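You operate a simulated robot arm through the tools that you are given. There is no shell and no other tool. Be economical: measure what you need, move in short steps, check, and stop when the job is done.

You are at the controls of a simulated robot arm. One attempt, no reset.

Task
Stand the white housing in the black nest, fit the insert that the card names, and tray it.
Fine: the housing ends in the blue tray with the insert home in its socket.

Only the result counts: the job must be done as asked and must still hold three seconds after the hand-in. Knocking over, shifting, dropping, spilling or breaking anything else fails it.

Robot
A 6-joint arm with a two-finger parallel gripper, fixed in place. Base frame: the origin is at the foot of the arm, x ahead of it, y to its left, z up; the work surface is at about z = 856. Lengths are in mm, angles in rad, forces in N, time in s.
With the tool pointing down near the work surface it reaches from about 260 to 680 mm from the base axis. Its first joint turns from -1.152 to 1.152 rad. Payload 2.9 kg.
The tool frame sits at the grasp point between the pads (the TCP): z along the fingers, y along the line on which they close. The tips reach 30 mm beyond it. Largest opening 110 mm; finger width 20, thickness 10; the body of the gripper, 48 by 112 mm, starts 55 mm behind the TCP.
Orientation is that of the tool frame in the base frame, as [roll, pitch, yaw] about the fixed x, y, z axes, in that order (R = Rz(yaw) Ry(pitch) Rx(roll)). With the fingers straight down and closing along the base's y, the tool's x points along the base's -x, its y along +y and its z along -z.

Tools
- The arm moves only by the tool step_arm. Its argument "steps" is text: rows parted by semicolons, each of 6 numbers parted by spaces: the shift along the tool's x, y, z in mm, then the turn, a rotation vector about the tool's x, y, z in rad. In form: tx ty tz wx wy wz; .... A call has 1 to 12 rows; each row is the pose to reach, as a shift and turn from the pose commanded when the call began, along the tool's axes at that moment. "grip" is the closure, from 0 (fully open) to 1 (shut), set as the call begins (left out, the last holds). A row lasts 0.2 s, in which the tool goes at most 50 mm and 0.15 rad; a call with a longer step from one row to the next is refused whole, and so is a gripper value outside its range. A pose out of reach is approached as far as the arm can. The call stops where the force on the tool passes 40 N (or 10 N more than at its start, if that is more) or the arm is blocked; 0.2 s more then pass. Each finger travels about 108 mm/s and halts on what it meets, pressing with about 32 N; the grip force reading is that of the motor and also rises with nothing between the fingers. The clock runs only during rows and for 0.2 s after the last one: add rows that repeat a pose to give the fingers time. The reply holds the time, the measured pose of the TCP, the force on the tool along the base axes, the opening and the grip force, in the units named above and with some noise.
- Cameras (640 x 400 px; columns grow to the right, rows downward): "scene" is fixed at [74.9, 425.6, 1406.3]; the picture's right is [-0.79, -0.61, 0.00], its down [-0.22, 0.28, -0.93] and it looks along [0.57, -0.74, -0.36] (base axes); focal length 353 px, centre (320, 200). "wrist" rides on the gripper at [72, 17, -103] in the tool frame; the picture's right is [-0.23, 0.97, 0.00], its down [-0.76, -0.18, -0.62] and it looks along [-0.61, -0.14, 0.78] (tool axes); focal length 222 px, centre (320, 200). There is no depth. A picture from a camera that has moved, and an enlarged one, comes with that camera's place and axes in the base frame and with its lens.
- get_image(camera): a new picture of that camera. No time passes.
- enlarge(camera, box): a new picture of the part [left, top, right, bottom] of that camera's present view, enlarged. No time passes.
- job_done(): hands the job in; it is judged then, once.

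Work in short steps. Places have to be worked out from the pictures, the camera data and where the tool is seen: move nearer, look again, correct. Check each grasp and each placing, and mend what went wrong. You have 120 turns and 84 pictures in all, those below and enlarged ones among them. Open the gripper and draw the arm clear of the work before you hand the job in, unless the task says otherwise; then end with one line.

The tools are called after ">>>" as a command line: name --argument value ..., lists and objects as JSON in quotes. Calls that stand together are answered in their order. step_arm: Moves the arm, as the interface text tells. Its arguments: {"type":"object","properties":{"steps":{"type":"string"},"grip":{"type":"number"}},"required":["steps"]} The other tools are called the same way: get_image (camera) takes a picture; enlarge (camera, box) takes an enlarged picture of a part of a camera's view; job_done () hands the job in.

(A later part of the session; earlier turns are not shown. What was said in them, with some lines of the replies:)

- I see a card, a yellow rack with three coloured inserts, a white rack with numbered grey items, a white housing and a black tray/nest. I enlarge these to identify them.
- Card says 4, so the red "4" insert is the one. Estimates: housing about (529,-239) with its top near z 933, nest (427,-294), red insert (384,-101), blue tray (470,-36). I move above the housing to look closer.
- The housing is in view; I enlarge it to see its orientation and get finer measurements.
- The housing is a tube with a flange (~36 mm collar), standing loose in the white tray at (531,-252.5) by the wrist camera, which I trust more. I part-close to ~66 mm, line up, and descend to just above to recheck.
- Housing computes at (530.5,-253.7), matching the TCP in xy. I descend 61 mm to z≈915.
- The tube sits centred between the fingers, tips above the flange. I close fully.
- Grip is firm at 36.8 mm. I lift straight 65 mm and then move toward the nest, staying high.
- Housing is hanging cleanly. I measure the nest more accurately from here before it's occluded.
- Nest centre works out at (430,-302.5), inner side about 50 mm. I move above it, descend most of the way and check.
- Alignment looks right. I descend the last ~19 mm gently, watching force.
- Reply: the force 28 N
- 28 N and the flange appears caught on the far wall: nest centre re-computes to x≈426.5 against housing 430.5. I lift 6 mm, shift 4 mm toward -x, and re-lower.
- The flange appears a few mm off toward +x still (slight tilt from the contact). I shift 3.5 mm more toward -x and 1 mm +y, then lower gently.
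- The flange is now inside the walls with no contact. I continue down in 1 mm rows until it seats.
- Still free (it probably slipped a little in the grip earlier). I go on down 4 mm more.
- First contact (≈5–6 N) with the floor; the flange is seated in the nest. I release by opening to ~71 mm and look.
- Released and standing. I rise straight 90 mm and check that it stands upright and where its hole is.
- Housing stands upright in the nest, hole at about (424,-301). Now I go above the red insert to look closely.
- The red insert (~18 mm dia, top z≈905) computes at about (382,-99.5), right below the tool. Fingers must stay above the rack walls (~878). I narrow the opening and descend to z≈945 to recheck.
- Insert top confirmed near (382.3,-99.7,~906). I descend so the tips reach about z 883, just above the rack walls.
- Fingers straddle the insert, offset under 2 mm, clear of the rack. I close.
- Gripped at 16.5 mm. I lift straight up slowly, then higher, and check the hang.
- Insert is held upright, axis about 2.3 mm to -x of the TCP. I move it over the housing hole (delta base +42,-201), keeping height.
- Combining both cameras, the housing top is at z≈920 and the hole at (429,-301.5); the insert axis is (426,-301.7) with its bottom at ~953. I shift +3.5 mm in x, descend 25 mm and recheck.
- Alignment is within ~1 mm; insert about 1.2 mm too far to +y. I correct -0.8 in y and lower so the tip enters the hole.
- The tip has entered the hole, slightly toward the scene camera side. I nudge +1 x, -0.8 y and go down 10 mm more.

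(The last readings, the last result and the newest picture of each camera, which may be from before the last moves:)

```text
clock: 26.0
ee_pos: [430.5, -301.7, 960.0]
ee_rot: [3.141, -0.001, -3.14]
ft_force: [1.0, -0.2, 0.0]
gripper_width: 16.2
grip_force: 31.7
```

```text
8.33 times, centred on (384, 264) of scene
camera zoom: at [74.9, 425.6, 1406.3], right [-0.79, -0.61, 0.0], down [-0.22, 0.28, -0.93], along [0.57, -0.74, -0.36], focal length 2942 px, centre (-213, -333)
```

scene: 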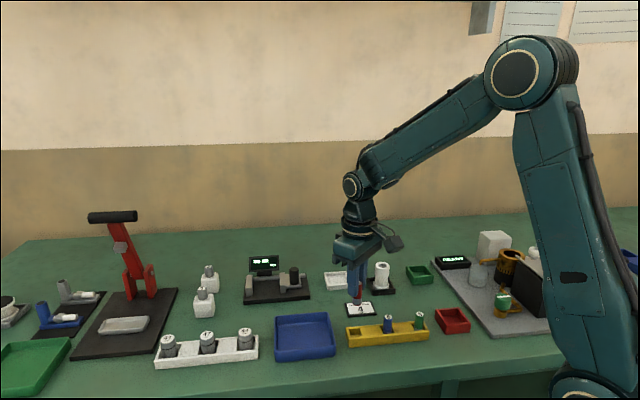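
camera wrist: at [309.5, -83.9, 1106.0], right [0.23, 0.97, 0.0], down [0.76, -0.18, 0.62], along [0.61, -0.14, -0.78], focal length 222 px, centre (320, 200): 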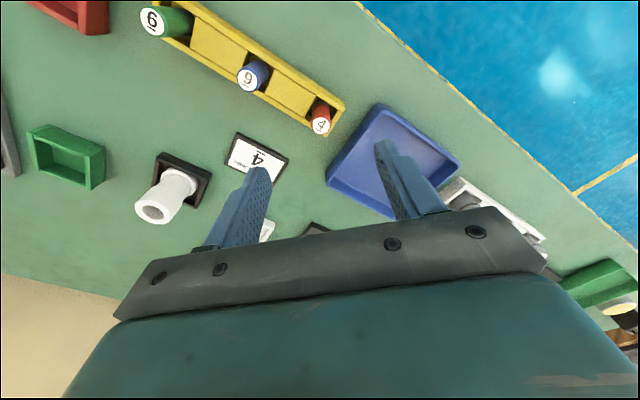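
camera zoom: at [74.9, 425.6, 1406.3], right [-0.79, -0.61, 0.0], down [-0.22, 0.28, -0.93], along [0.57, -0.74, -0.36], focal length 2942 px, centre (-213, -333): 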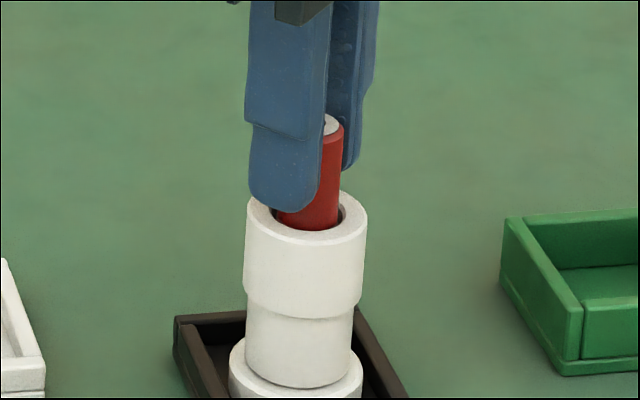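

Well centred and sliding in without force. I go down 7 mm more, keeping tips just above the housing top.

>>> step_arm --steps "0 0 2 0 0 0; 0 0 4 0 0 0; 0 0 6 0 0 0; 0 0 7 0 0 0; 0 0 7 0 0 0"

>>> enlarge --camera "scene" --box '[352, 240, 416, 288]'

```text
clock: 27.2
ee_pos: [430.9, -301.0, 955.7]
ee_rot: [-3.138, 0.002, 3.141]
ft_force: [-3.8, 0.2, 21.4]
gripper_width: 16.5
grip_force: 32.1
```

```text
8.33 times, centred on (384, 264) of scene
camera zoom: at [74.6, 425.8, 1406.3], right [-0.79, -0.61, 0.0], down [-0.22, 0.28, -0.93], along [0.57, -0.74, -0.36], focal length 2942 px, centre (-213, -333)
```

zoom: 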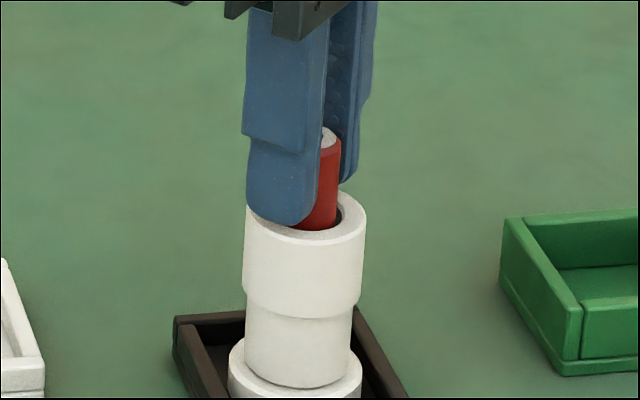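

Contact at 21 N: either the insert bottomed or the tips touch the rim. I ease up 1.5 mm and open the fingers slightly to see whether the insert drops.

>>> step_arm --steps "0 0 -2 0 0 0; 0 0 -2 0 0 0"

>>> step_arm --steps "0 0 0 0 0 0; 0 0 0 0 0 0; 0 0 0 0 0 0" --grip 0.72

>>> enlarge --camera "scene" --box '[352, 240, 416, 288]'

>>> enlarge --camera "wrist" --box '[260, 100, 380, 220]'

```text
clock: 27.8
ee_pos: [431.0, -301.5, 956.8]
ee_rot: [-3.141, 0.002, -3.14]
ft_force: [2.3, -2.8, 11.9]
gripper_width: 16.3
grip_force: 31.9
```

```text
clock: 28.6
ee_pos: [430.7, -301.0, 955.9]
ee_rot: [3.141, 0.0, -3.141]
ft_force: [0.8, -0.1, -0.5]
gripper_width: 30.9
grip_force: 0.2
```

```text
8.33 times, centred on (384, 264) of scene
camera zoom: at [74.9, 425.6, 1406.3], right [-0.79, -0.61, 0.0], down [-0.22, 0.28, -0.93], along [0.57, -0.74, -0.36], focal length 2942 px, centre (-213, -333)
```

zoom: 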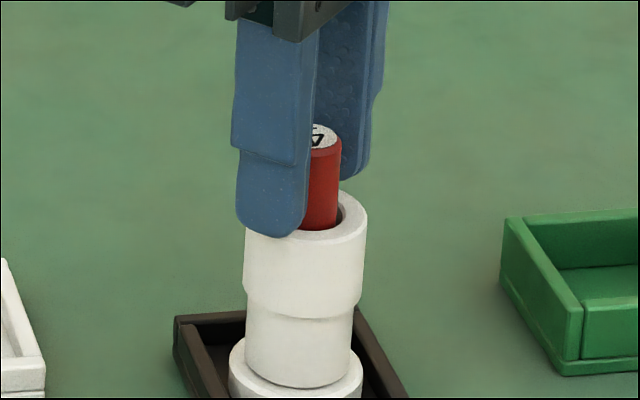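

```text
3.33 times, centred on (320, 160) of wrist
camera zoom: at [357.7, -285.1, 1058.6], right [0.23, 0.97, 0.0], down [0.76, -0.18, 0.62], along [0.61, -0.14, -0.78], focal length 740 px, centre (320, 333)
```

zoom: 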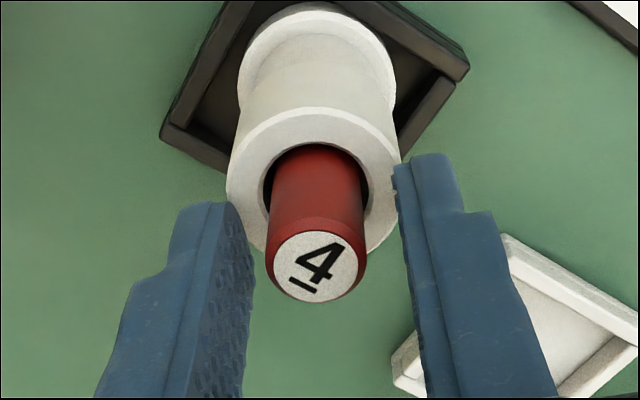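

The insert stands on its own, ~25 mm proud, no drop on release. To be sure it's home, I'll rise, close the fingers, and press lightly on its top. First rise and look.

>>> step_arm --steps "0 0 -15 0 0 0; 0 0 -40 0 0 0; 0 0 -60 0 0 0; 0 0 -60 0 0 0; 0 0 -60 0 0 0" --grip 0.72

>>> enlarge --camera "scene" --box '[352, 240, 416, 288]'

>>> enlarge --camera "wrist" --box '[240, 60, 400, 200]'

```text
clock: 29.8
ee_pos: [429.1, -301.1, 1018.0]
ee_rot: [-3.141, 0.002, 3.141]
ft_force: [0.0, 0.2, 0.3]
gripper_width: 30.8
grip_force: 0.1
```

```text
8.33 times, centred on (384, 264) of scene
camera zoom: at [74.9, 425.6, 1406.3], right [-0.79, -0.61, 0.0], down [-0.22, 0.28, -0.93], along [0.57, -0.74, -0.36], focal length 2942 px, centre (-213, -333)
```

zoom: 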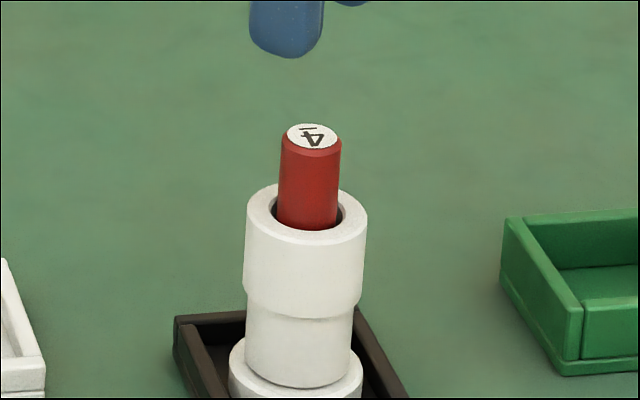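

```text
2.86 times, centred on (320, 130) of wrist
camera zoom: at [356.8, -285.1, 1120.0], right [0.23, 0.97, 0.0], down [0.76, -0.18, 0.62], along [0.61, -0.14, -0.78], focal length 635 px, centre (320, 400)
```

zoom: 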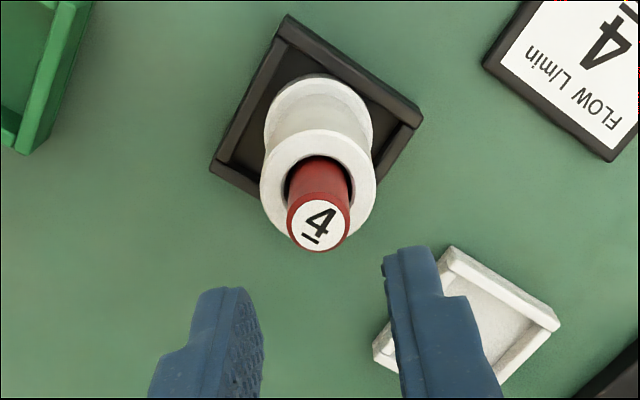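

Insert stands upright in the hole, top ≈946. I close the fingers and press down from above; the call stops itself at 40 N.

>>> step_arm --steps "0 0 0 0 0 0; 0 0 15 0 0 0; 0 0 30 0 0 0; 0 0 36 0 0 0; 0 0 40 0 0 0; 0 0 42 0 0 0; 0 0 44 0 0 0; 0 0 46 0 0 0; 0 0 48 0 0 0; 0 0 50 0 0 0" --grip 1

>>> enlarge --camera "scene" --box '[352, 240, 416, 288]'

```text
clock: 31.4
ee_pos: [432.0, -302.3, 978.8]
ee_rot: [-3.135, 0.011, -3.14]
ft_force: [-3.1, 1.0, 10.3]
gripper_width: 0.0
grip_force: 31.8
stopped in row 8: the force on the tool passed its limit (the readings are from after the stop); the commanded pose is now the measured one
```

```text
8.33 times, centred on (384, 264) of scene
camera zoom: at [74.7, 425.7, 1406.3], right [-0.79, -0.61, 0.0], down [-0.22, 0.28, -0.93], along [0.57, -0.74, -0.36], focal length 2942 px, centre (-213, -333)
```

zoom: 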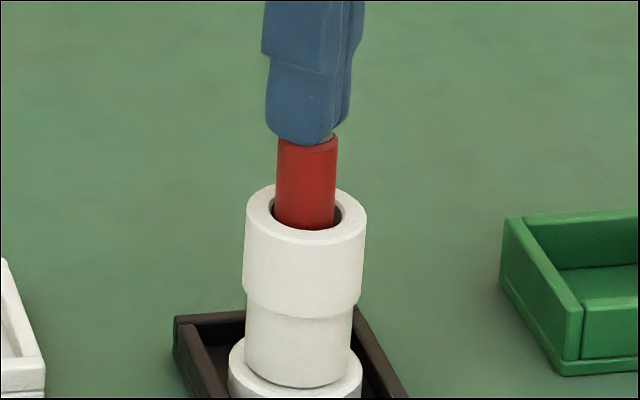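

The press reached 40 N with the insert not visibly sinking, so it seems bottomed. I rise and inspect both views.

>>> step_arm --steps "0 0 -15 0 0 0; 0 0 -40 0 0 0; 3 -1 -40 0 0 0"

>>> enlarge --camera "scene" --box '[360, 250, 408, 286]'

>>> enlarge --camera "wrist" --box '[280, 80, 360, 160]'

```text
clock: 32.2
ee_pos: [428.3, -303.7, 1015.6]
ee_rot: [-3.137, 0.011, -3.141]
ft_force: [-0.2, 0.7, -0.2]
gripper_width: 0.4
grip_force: 32.8
```

```text
11.11 times, centred on (384, 268) of scene
camera zoom: at [74.9, 425.6, 1406.3], right [-0.79, -0.61, 0.0], down [-0.22, 0.28, -0.93], along [0.57, -0.74, -0.36], focal length 3922 px, centre (-391, -556)
```

zoom: 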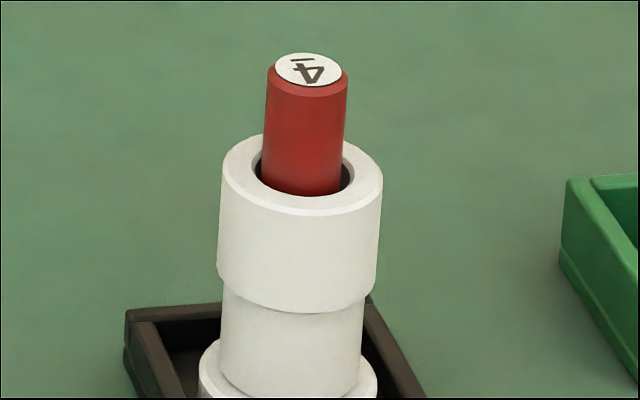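

```text
5.00 times, centred on (320, 120) of wrist
camera zoom: at [354.3, -287.2, 1119.2], right [0.23, 0.97, 0.0], down [0.76, -0.17, 0.63], along [0.61, -0.15, -0.78], focal length 1111 px, centre (320, 600)
```

zoom: 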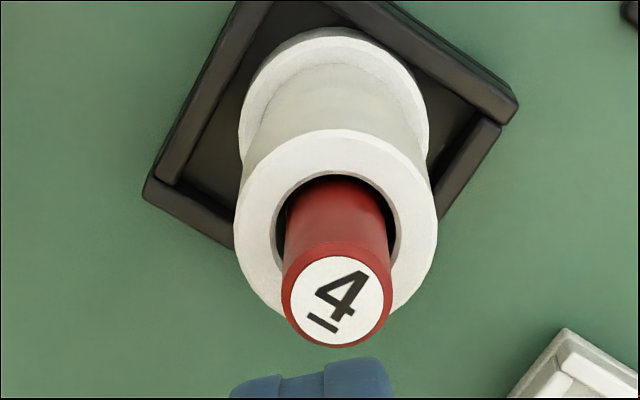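

Insert is upright, ~20 mm deep and firm at 40 N. To be sure this is the socket floor and not a shoulder, I'd like to see the empty bore: I first level the tool, open to ~31 mm and re-straddle the insert.

>>> step_arm --steps "-1.5 1.2 0 -0.0046 0.011 0; -1.5 1.2 0 -0.0046 0.011 0; -1.5 1.2 0 -0.0046 0.011 0; -1.5 1.2 0 -0.0046 0.011 0" --grip 0.68

>>> enlarge --camera "wrist" --box '[240, 60, 400, 200]'

```text
clock: 33.2
ee_pos: [429.6, -302.7, 1018.1]
ee_rot: [-3.14, -0.004, -3.141]
ft_force: [0.7, -0.2, -0.1]
gripper_width: 35.2
grip_force: 0.0
```

```text
2.86 times, centred on (320, 130) of wrist
camera zoom: at [356.7, -286.2, 1120.0], right [0.23, 0.97, 0.0], down [0.76, -0.18, 0.62], along [0.6, -0.14, -0.78], focal length 635 px, centre (320, 400)
```

zoom: 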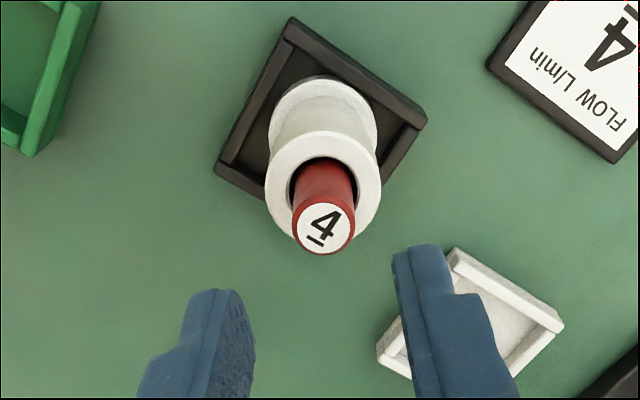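

Insert at (428.4,-301.7), nearly under the TCP. I descend around its head and grip it.

>>> step_arm --steps "0 0.7 15 0 -0.003 0; 0 0.7 30 0 -0.003 0; 0 0.7 45 0 -0.003 0; 0 0.7 60 0 -0.003 0; 0 0.7 60 0 -0.003 0"

>>> step_arm --steps "0 0 0 0 0 0; 0 0 0 0 0 0; 0 0 0 0 0 0; 0 0 0 0 0 0" --grip 1

```text
clock: 34.5
ee_pos: [428.5, -303.1, 957.7]
ee_rot: [-3.14, 0.001, -3.139]
ft_force: [-0.5, 0.3, -0.4]
gripper_width: 35.2
grip_force: 0.2
```

```text
clock: 35.5
ee_pos: [429.6, -300.5, 958.5]
ee_rot: [-3.139, -0.001, -3.141]
ft_force: [-0.4, -0.5, -0.6]
gripper_width: 16.4
grip_force: 32.0
```

Gripped at 16.4 mm. I lift straight 60 mm, then shift +x 40 so the wrist camera looks down into the bore.

>>> step_arm --steps "0 0 -10 0 0 0; 0 0 -25 0 0 0; 0 0 -45 0 0 0; 0 0 -62 0 0 0; -20 0 -62 0 0 0; -40 0 -62 0 0 0; -40 0 -62 0 0 0"

>>> enlarge --camera "wrist" --box '[270, 30, 370, 130]'

>>> enlarge --camera "scene" --box '[336, 225, 432, 297]'

```text
clock: 37.0
ee_pos: [470.2, -302.6, 1018.1]
ee_rot: [-3.141, 0.001, 3.141]
ft_force: [-0.1, 0.9, -0.6]
gripper_width: 16.3
grip_force: 31.6
```

```text
4.00 times, centred on (320, 80) of wrist
camera zoom: at [397.1, -286.0, 1121.0], right [0.23, 0.97, 0.0], down [0.76, -0.18, 0.62], along [0.61, -0.14, -0.78], focal length 888 px, centre (320, 680)
```

zoom: 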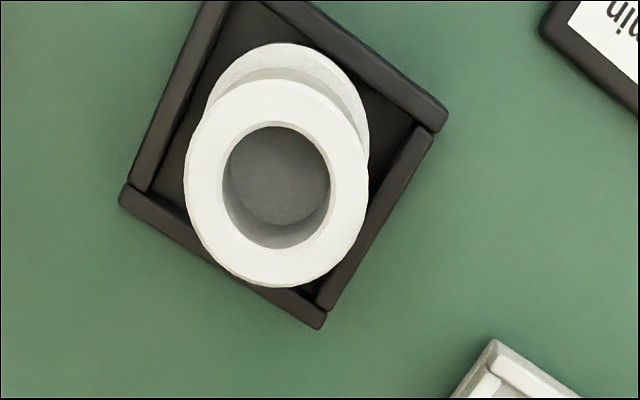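

```text
5.56 times, centred on (384, 261) of scene
camera zoom: at [74.9, 425.6, 1406.3], right [-0.79, -0.61, 0.0], down [-0.22, 0.28, -0.93], along [0.57, -0.74, -0.36], focal length 1961 px, centre (-36, -139)
```

zoom: 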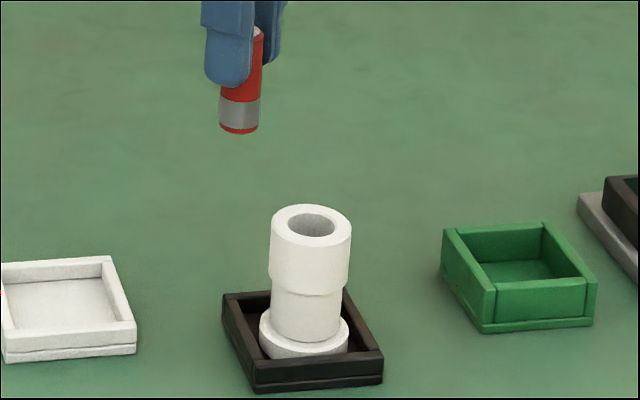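

The bore is a plain blind socket with a flat floor, so the insert had been home. I reverse the move exactly and set it back, finishing 1 mm short of the previous depth.

>>> step_arm --steps "20 0 0 0 0 0; 40 0 0 0 0 0; 40 0 10 0 0 0; 40 0 18 0 0 0; 40 0 18 0 0 0"

>>> enlarge --camera "wrist" --box '[260, 100, 380, 220]'

>>> enlarge --camera "scene" --box '[352, 240, 416, 288]'

```text
clock: 38.2
ee_pos: [429.1, -301.5, 1001.7]
ee_rot: [-3.141, 0.0, 3.141]
ft_force: [0.8, -0.4, -0.2]
gripper_width: 16.4
grip_force: 31.5
```

```text
3.33 times, centred on (320, 160) of wrist
camera zoom: at [356.2, -284.4, 1103.6], right [0.23, 0.97, 0.0], down [0.76, -0.18, 0.62], along [0.61, -0.14, -0.78], focal length 740 px, centre (320, 333)
```

zoom: 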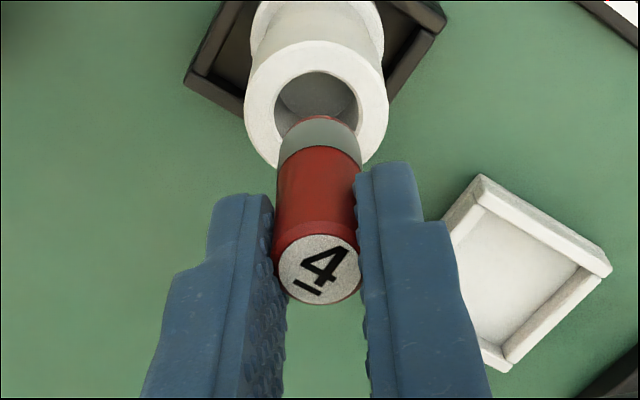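

```text
8.33 times, centred on (384, 264) of scene
camera zoom: at [74.9, 425.6, 1406.3], right [-0.79, -0.61, 0.0], down [-0.22, 0.28, -0.93], along [0.57, -0.74, -0.36], focal length 2942 px, centre (-213, -333)
```

zoom: 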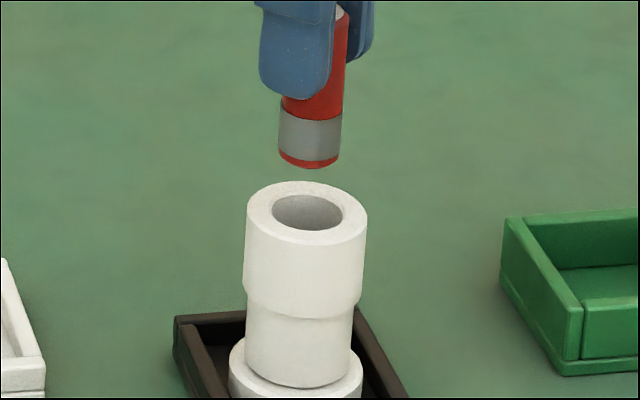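

Alignment is good in both views. I lower 42 mm in small steps.

>>> step_arm --steps "0 0 8 0 0 0; 0 0 15 0 0 0; 0 0 20 0 0 0; 0 0 25 0 0 0; 0 0 30 0 0 0; 0 0 35 0 0 0; 0 0 40 0 0 0; 0 0 43 0 0 0; 0 0 43 0 0 0"

>>> enlarge --camera "scene" --box '[352, 240, 416, 288]'

```text
clock: 40.2
ee_pos: [428.9, -301.7, 958.9]
ee_rot: [-3.141, 0.001, -3.14]
ft_force: [0.0, 0.3, 0.0]
gripper_width: 16.3
grip_force: 31.5
```

```text
8.33 times, centred on (384, 264) of scene
camera zoom: at [74.9, 425.6, 1406.3], right [-0.79, -0.61, 0.0], down [-0.22, 0.28, -0.93], along [0.57, -0.74, -0.36], focal length 2942 px, centre (-213, -333)
```

zoom: 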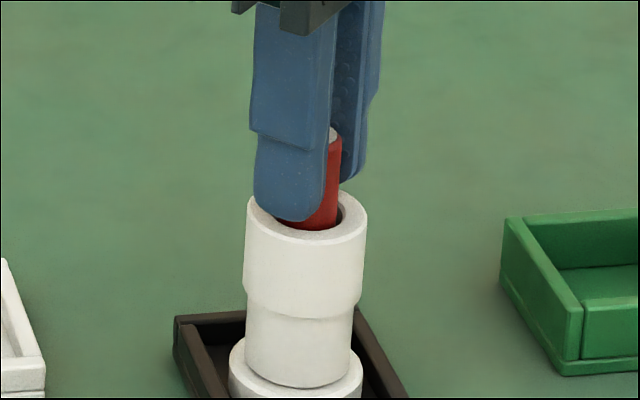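

In, with no side force and about 1 mm off the floor. I release it, then rise clear.

>>> step_arm --steps "0 0 1 0 0 0; 0 0 1 0 0 0"

>>> step_arm --steps "0 0 0 0 0 0; 0 0 0 0 0 0; 0 0 0 0 0 0; 0 0 -20 0 0 0; 0 0 -50 0 0 0; 0 0 -75 0 0 0; 0 0 -75 0 0 0" --grip 0.68

>>> enlarge --camera "wrist" --box '[240, 60, 400, 200]'

>>> enlarge --camera "scene" --box '[352, 240, 416, 288]'

```text
clock: 40.9
ee_pos: [429.5, -302.4, 958.9]
ee_rot: [-3.139, -0.001, 3.142]
ft_force: [-0.3, -0.5, -0.1]
gripper_width: 16.5
grip_force: 31.8
```

```text
clock: 42.5
ee_pos: [430.3, -299.7, 1033.4]
ee_rot: [-3.141, 0.0, 3.141]
ft_force: [-0.7, -0.3, 0.2]
gripper_width: 35.3
grip_force: 0.1
```

```text
2.86 times, centred on (320, 130) of wrist
camera zoom: at [357.5, -284.1, 1135.5], right [0.23, 0.97, 0.0], down [0.76, -0.18, 0.62], along [0.61, -0.14, -0.78], focal length 635 px, centre (320, 400)
```

zoom: 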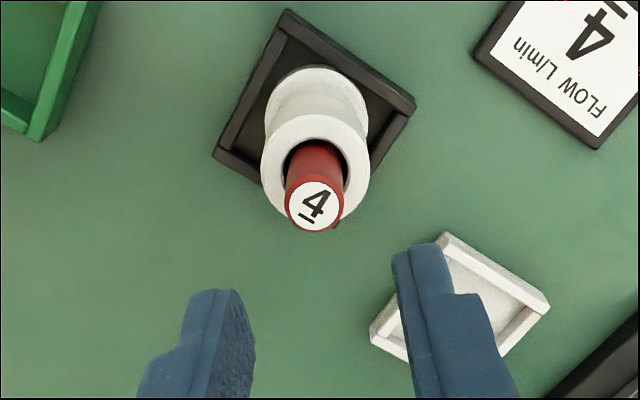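

```text
8.33 times, centred on (384, 264) of scene
camera zoom: at [74.9, 425.6, 1406.3], right [-0.79, -0.61, 0.0], down [-0.22, 0.28, -0.93], along [0.57, -0.74, -0.36], focal length 2942 px, centre (-213, -333)
```

zoom: 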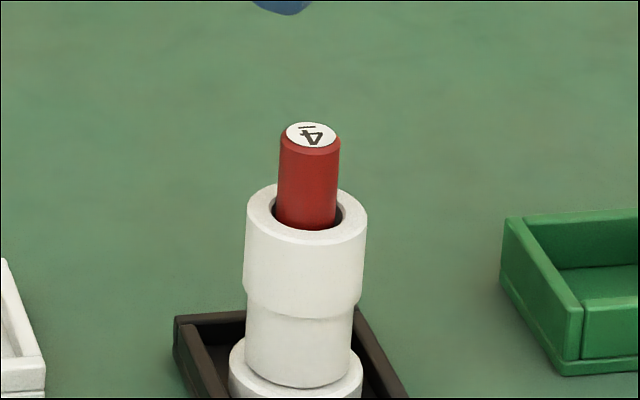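

Insert is home and upright. Now I grip the housing itself: axis (428.4,-301.6), going down to TCP z≈908 with 71 mm opening, in stages.

>>> step_arm --steps "1 0.2 0 0 0 0; 1 0.2 0 0 0 0; 1 0.2 25 0 0 0; 1 0.2 50 0 0 0; 1 0.2 75 0 0 0; 1 0.2 95 0 0 0; 1 0.2 110 0 0 0; 1 0.2 118 0 0 0; 1 0.2 124 0 0 0; 1 0.2 124 0 0 0" --grip 0.35

>>> enlarge --camera "wrist" --box '[220, 80, 420, 260]'

>>> enlarge --camera "scene" --box '[346, 240, 426, 300]'

```text
clock: 44.6
ee_pos: [429.5, -302.6, 907.6]
ee_rot: [-3.141, -0.001, -3.14]
ft_force: [-0.4, 0.5, 0.6]
gripper_width: 71.4
grip_force: 0.0
```

```text
2.22 times, centred on (320, 170) of wrist
camera zoom: at [355.8, -285.6, 1011.0], right [0.23, 0.97, 0.0], down [0.76, -0.18, 0.62], along [0.61, -0.14, -0.78], focal length 494 px, centre (320, 267)
```

zoom: 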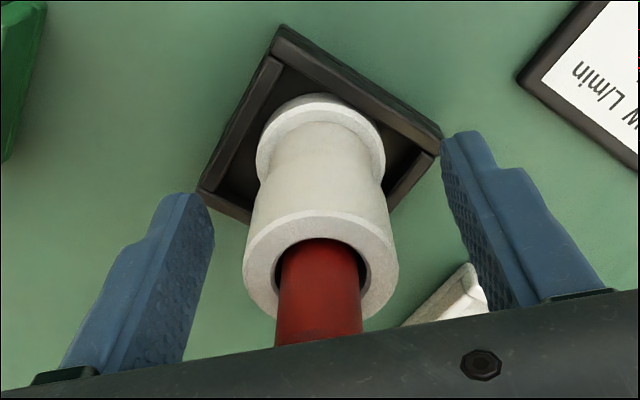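

```text
6.67 times, centred on (386, 270) of scene
camera zoom: at [74.9, 425.6, 1406.3], right [-0.79, -0.61, 0.0], down [-0.22, 0.28, -0.93], along [0.57, -0.74, -0.36], focal length 2353 px, centre (-120, -267)
```

zoom: 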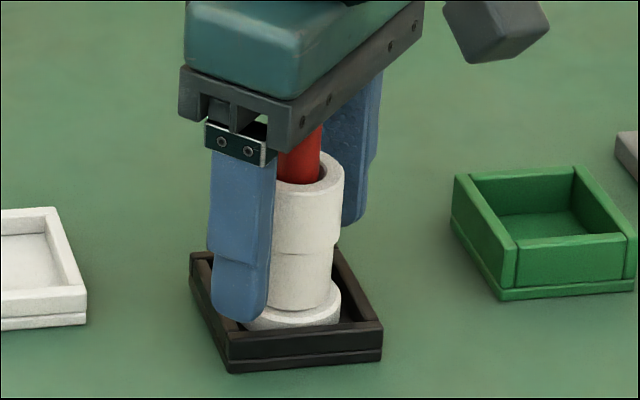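

Well centred with palm clear of the insert. I close on the collar.

>>> step_arm --steps "0 0 0 0 0 0; 0 0 0 0 0 0; 0 0 0 0 0 0; 0 0 0 0 0 0" --grip 1

>>> step_arm --steps "0 0 -3 0 0 0; 0 0 -10 0 0 0; 0 0 -20 0 0 0; 0 0 -32 0 0 0; 0 0 -45 0 0 0; 0 0 -58 0 0 0; 0 0 -70 0 0 0; 0 0 -80 0 0 0; 0 0 -80 0 0 0"

>>> get_image --camera "wrist"

>>> enlarge --camera "scene" --box '[336, 210, 432, 300]'

```text
clock: 45.6
ee_pos: [429.5, -301.7, 908.5]
ee_rot: [-3.14, -0.001, -3.141]
ft_force: [0.1, -0.4, 0.0]
gripper_width: 36.7
grip_force: 31.7
```

```text
clock: 47.6
ee_pos: [429.2, -301.7, 988.6]
ee_rot: [-3.141, 0.0, -3.14]
ft_force: [0.7, 0.1, -1.8]
gripper_width: 36.5
grip_force: 31.6
```

```text
18 pictures are left
camera wrist: at [355.6, -285.6, 1091.4], right [0.23, 0.97, 0.0], down [0.76, -0.18, 0.62], along [0.61, -0.14, -0.78], focal length 222 px, centre (320, 200)
```

wrist: 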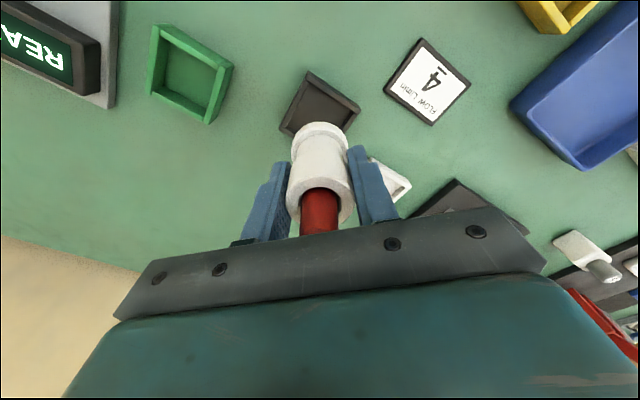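

```text
4.44 times, centred on (384, 255) of scene
camera zoom: at [75.0, 425.6, 1406.3], right [-0.79, -0.61, 0.0], down [-0.22, 0.28, -0.93], along [0.57, -0.74, -0.36], focal length 1569 px, centre (36, -44)
```

zoom: 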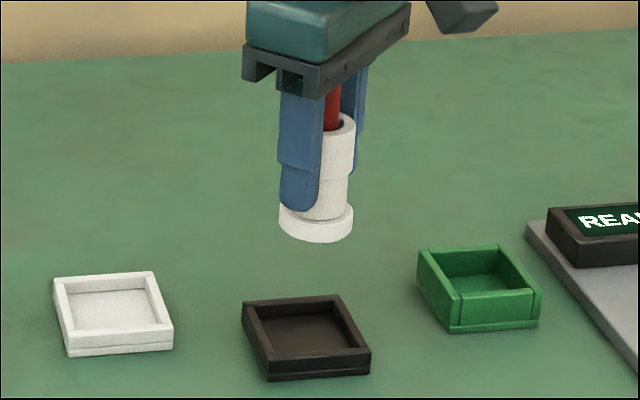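

Housing lifted with the insert still in place. Tray centre computes to about (464,-34). I carry it there gently at this height.

>>> step_arm --steps "-1 6 0 0 0 0; -2 18 0 0 0 0; -5 38 0 0 0 0; -9 66 0 0 0 0; -13 98 0 0 0 0; -17 132 0 0 0 0; -22 166 0 0 0 0; -26 198 0 0 0 0; -30 227 0 0 0 0; -33 248 0 0 0 0; -35 260 0 0 0 0; -35 266 0 0 0 0"

>>> get_image --camera "scene"

>>> get_image --camera "wrist"

```text
clock: 50.2
ee_pos: [463.2, -34.7, 989.2]
ee_rot: [-3.14, 0.001, -3.141]
ft_force: [0.1, 0.1, -2.2]
gripper_width: 36.5
grip_force: 32.1
```

```text
16 pictures are left
```

scene: 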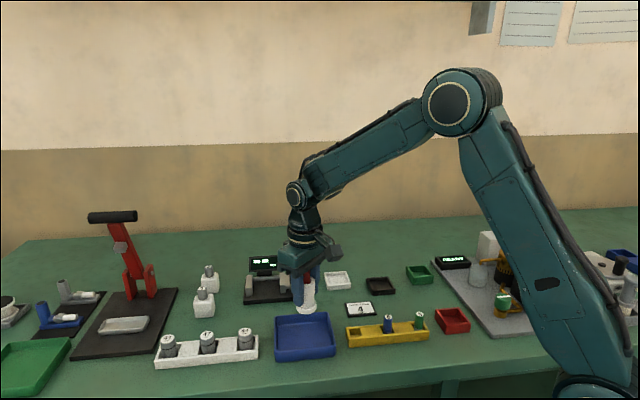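

```text
15 pictures are left
camera wrist: at [391.3, -19.4, 1091.3], right [0.23, 0.97, 0.0], down [0.76, -0.18, 0.62], along [0.61, -0.14, -0.78], focal length 222 px, centre (320, 200)
```

wrist: 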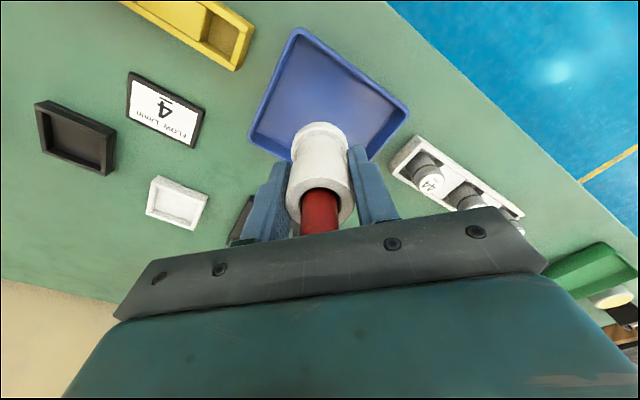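

Tray centre refined to about (469,-32). I shift and descend to ~12 mm above expected floor.

>>> step_arm --steps "-3 1.5 0 0 0 0; -6 3 0 0 0 0; -6 3 10 0 0 0; -6 3 24 0 0 0; -6 3 38 0 0 0; -6 3 50 0 0 0; -6 3 60 0 0 0; -6 3 66 0 0 0; -6 3 69 0 0 0; -6 3 69 0 0 0"

>>> enlarge --camera "scene" --box '[256, 260, 352, 368]'

>>> get_image --camera "wrist"

```text
clock: 52.5
ee_pos: [469.6, -33.7, 920.1]
ee_rot: [-3.141, 0.001, -3.141]
ft_force: [0.4, 0.6, -0.9]
gripper_width: 36.5
grip_force: 32.0
```

```text
3.70 times, centred on (304, 314) of scene
camera zoom: at [75.0, 425.6, 1406.3], right [-0.79, -0.61, 0.0], down [-0.22, 0.28, -0.93], along [0.57, -0.74, -0.36], focal length 1307 px, centre (379, -222)
```

zoom: 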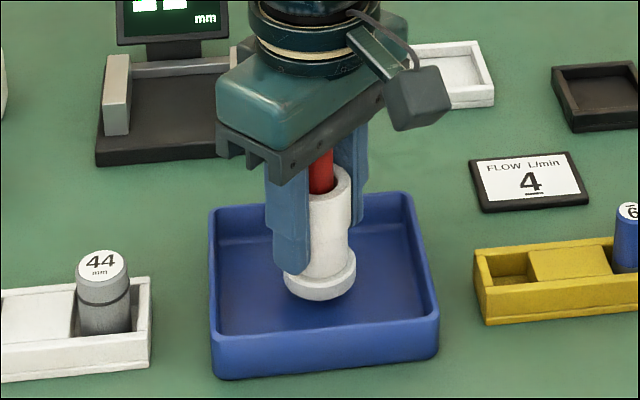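

```text
13 pictures are left
camera wrist: at [397.0, -16.6, 1021.9], right [0.23, 0.97, 0.0], down [0.76, -0.18, 0.62], along [0.61, -0.14, -0.78], focal length 222 px, centre (320, 200)
```

wrist: 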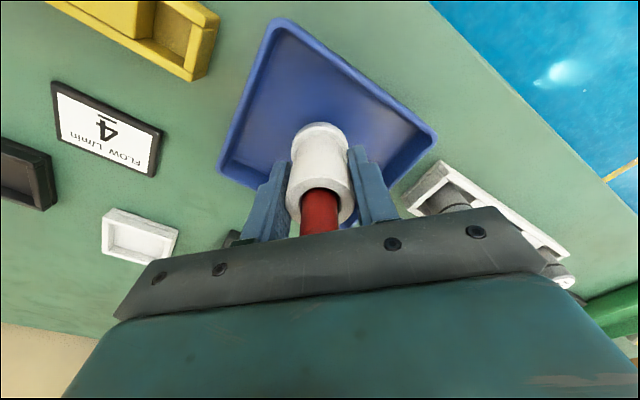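

Housing is inside the tray walls near the middle. I lower in 1–2 mm rows until contact.

>>> step_arm --steps "0 0 3 0 0 0; 0 0 5 0 0 0; 0 0 7 0 0 0; 0 0 8 0 0 0; 0 0 9 0 0 0; 0 0 9 0 0 0"

>>> enlarge --camera "scene" --box '[256, 260, 352, 368]'

```text
clock: 53.9
ee_pos: [470.5, -33.6, 910.3]
ee_rot: [-3.141, 0.0, -3.14]
ft_force: [-0.3, 0.2, -1.3]
gripper_width: 36.6
grip_force: 32.2
```

```text
3.70 times, centred on (304, 314) of scene
camera zoom: at [75.0, 425.6, 1406.3], right [-0.79, -0.61, 0.0], down [-0.22, 0.28, -0.93], along [0.57, -0.74, -0.36], focal length 1307 px, centre (379, -222)
```

zoom: 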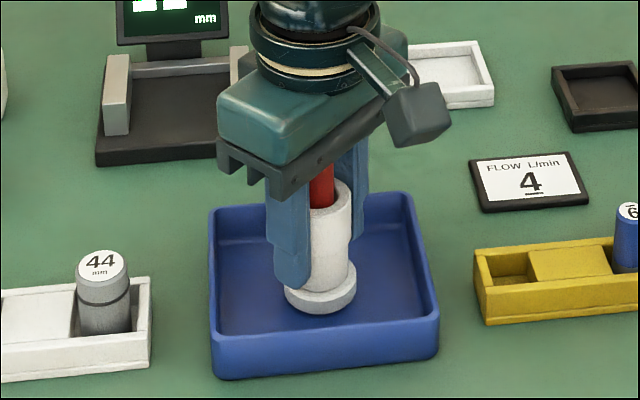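

No contact yet at z 910. I continue in 0.7 mm rows.

>>> step_arm --steps "0 0 0.7 0 0 0; 0 0 1.4 0 0 0; 0 0 2 0 0 0; 0 0 2 0 0 0"

>>> step_arm --steps "0 0 0.5 0 0 0; 0 0 1 0 0 0; 0 0 1 0 0 0"

```text
clock: 54.9
ee_pos: [469.9, -33.9, 908.7]
ee_rot: [-3.139, 0.0, 3.141]
ft_force: [0.3, -0.9, -1.9]
gripper_width: 36.4
grip_force: 31.9
```

```text
clock: 55.6
ee_pos: [469.4, -31.8, 907.5]
ee_rot: [-3.141, 0.002, 3.14]
ft_force: [-2.0, -3.2, 8.7]
gripper_width: 36.8
grip_force: 32.1
```

Contact with the tray floor (~10 N) at z 907.5. I release to 71 mm and rise straight up, palm well clear of the insert.

>>> step_arm --steps "0 0 0 0 0 0; 0 0 0 0 0 0; 0 0 0 0 0 0" --grip 0.35

>>> step_arm --steps "0 0 -15 0 0 0; 0 0 -40 0 0 0; 0 0 -75 0 0 0; 0 0 -110 0 0 0; 0 0 -150 0 0 0; 0 0 -150 0 0 0"

>>> enlarge --camera "scene" --box '[256, 250, 384, 368]'

>>> get_image --camera "wrist"

```text
clock: 56.5
ee_pos: [469.6, -32.8, 906.5]
ee_rot: [-3.14, 0.0, -3.141]
ft_force: [-0.4, -0.8, 0.0]
gripper_width: 71.4
grip_force: 0.0
```

```text
clock: 57.9
ee_pos: [468.5, -33.4, 1054.3]
ee_rot: [-3.14, 0.0, 3.141]
ft_force: [-0.5, 0.3, -0.9]
gripper_width: 71.6
grip_force: 0.1
```

```text
3.39 times, centred on (320, 309) of scene
camera zoom: at [74.9, 425.6, 1406.3], right [-0.79, -0.61, 0.0], down [-0.22, 0.28, -0.93], along [0.57, -0.74, -0.36], focal length 1197 px, centre (320, -170)
```

zoom: 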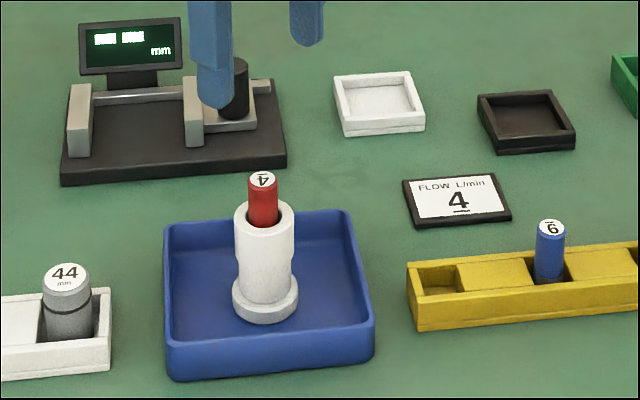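

```text
10 pictures are left
camera wrist: at [395.5, -16.7, 1157.4], right [0.23, 0.97, 0.0], down [0.76, -0.18, 0.62], along [0.61, -0.14, -0.78], focal length 222 px, centre (320, 200)
```

wrist: 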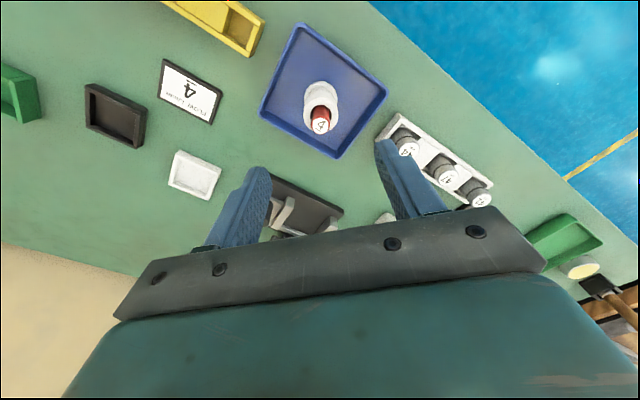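

The housing stands upright in the blue tray with the red "4" insert home, and nothing else has moved. I open fully, draw up further, then hand in.

>>> step_arm --steps "0 0 -30 0 0 0; 0 0 -70 0 0 0; 0 0 -110 0 0 0; 0 0 -110 0 0 0; 0 0 -110 0 0 0" --grip 0

>>> enlarge --camera "scene" --box '[256, 250, 384, 368]'

```text
clock: 59.0
ee_pos: [469.3, -33.2, 1169.8]
ee_rot: [-3.139, -0.001, 3.141]
ft_force: [0.1, -0.3, 0.3]
gripper_width: 109.8
grip_force: 0.1
```

```text
3.39 times, centred on (320, 309) of scene
camera zoom: at [74.9, 425.6, 1406.3], right [-0.79, -0.61, 0.0], down [-0.22, 0.28, -0.93], along [0.57, -0.74, -0.36], focal length 1197 px, centre (320, -170)
```

zoom: 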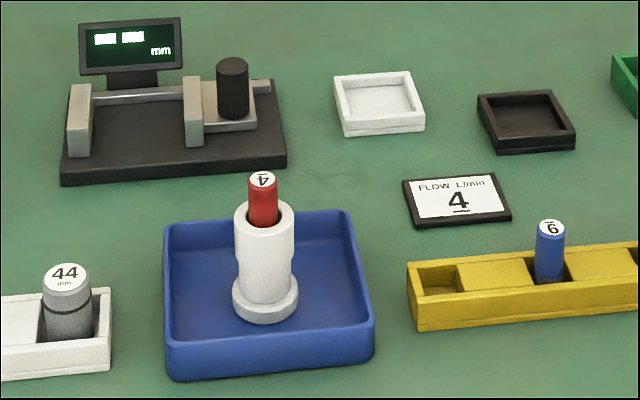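

Everything is stable and the arm is clear; I hand in.

>>> job_done

```text
The job is handed in.
```

The white housing was stood in the black nest, fitted with the red "4" insert named on the card, and moved to the blue tray, where it stands upright with the insert seated on the socket floor.
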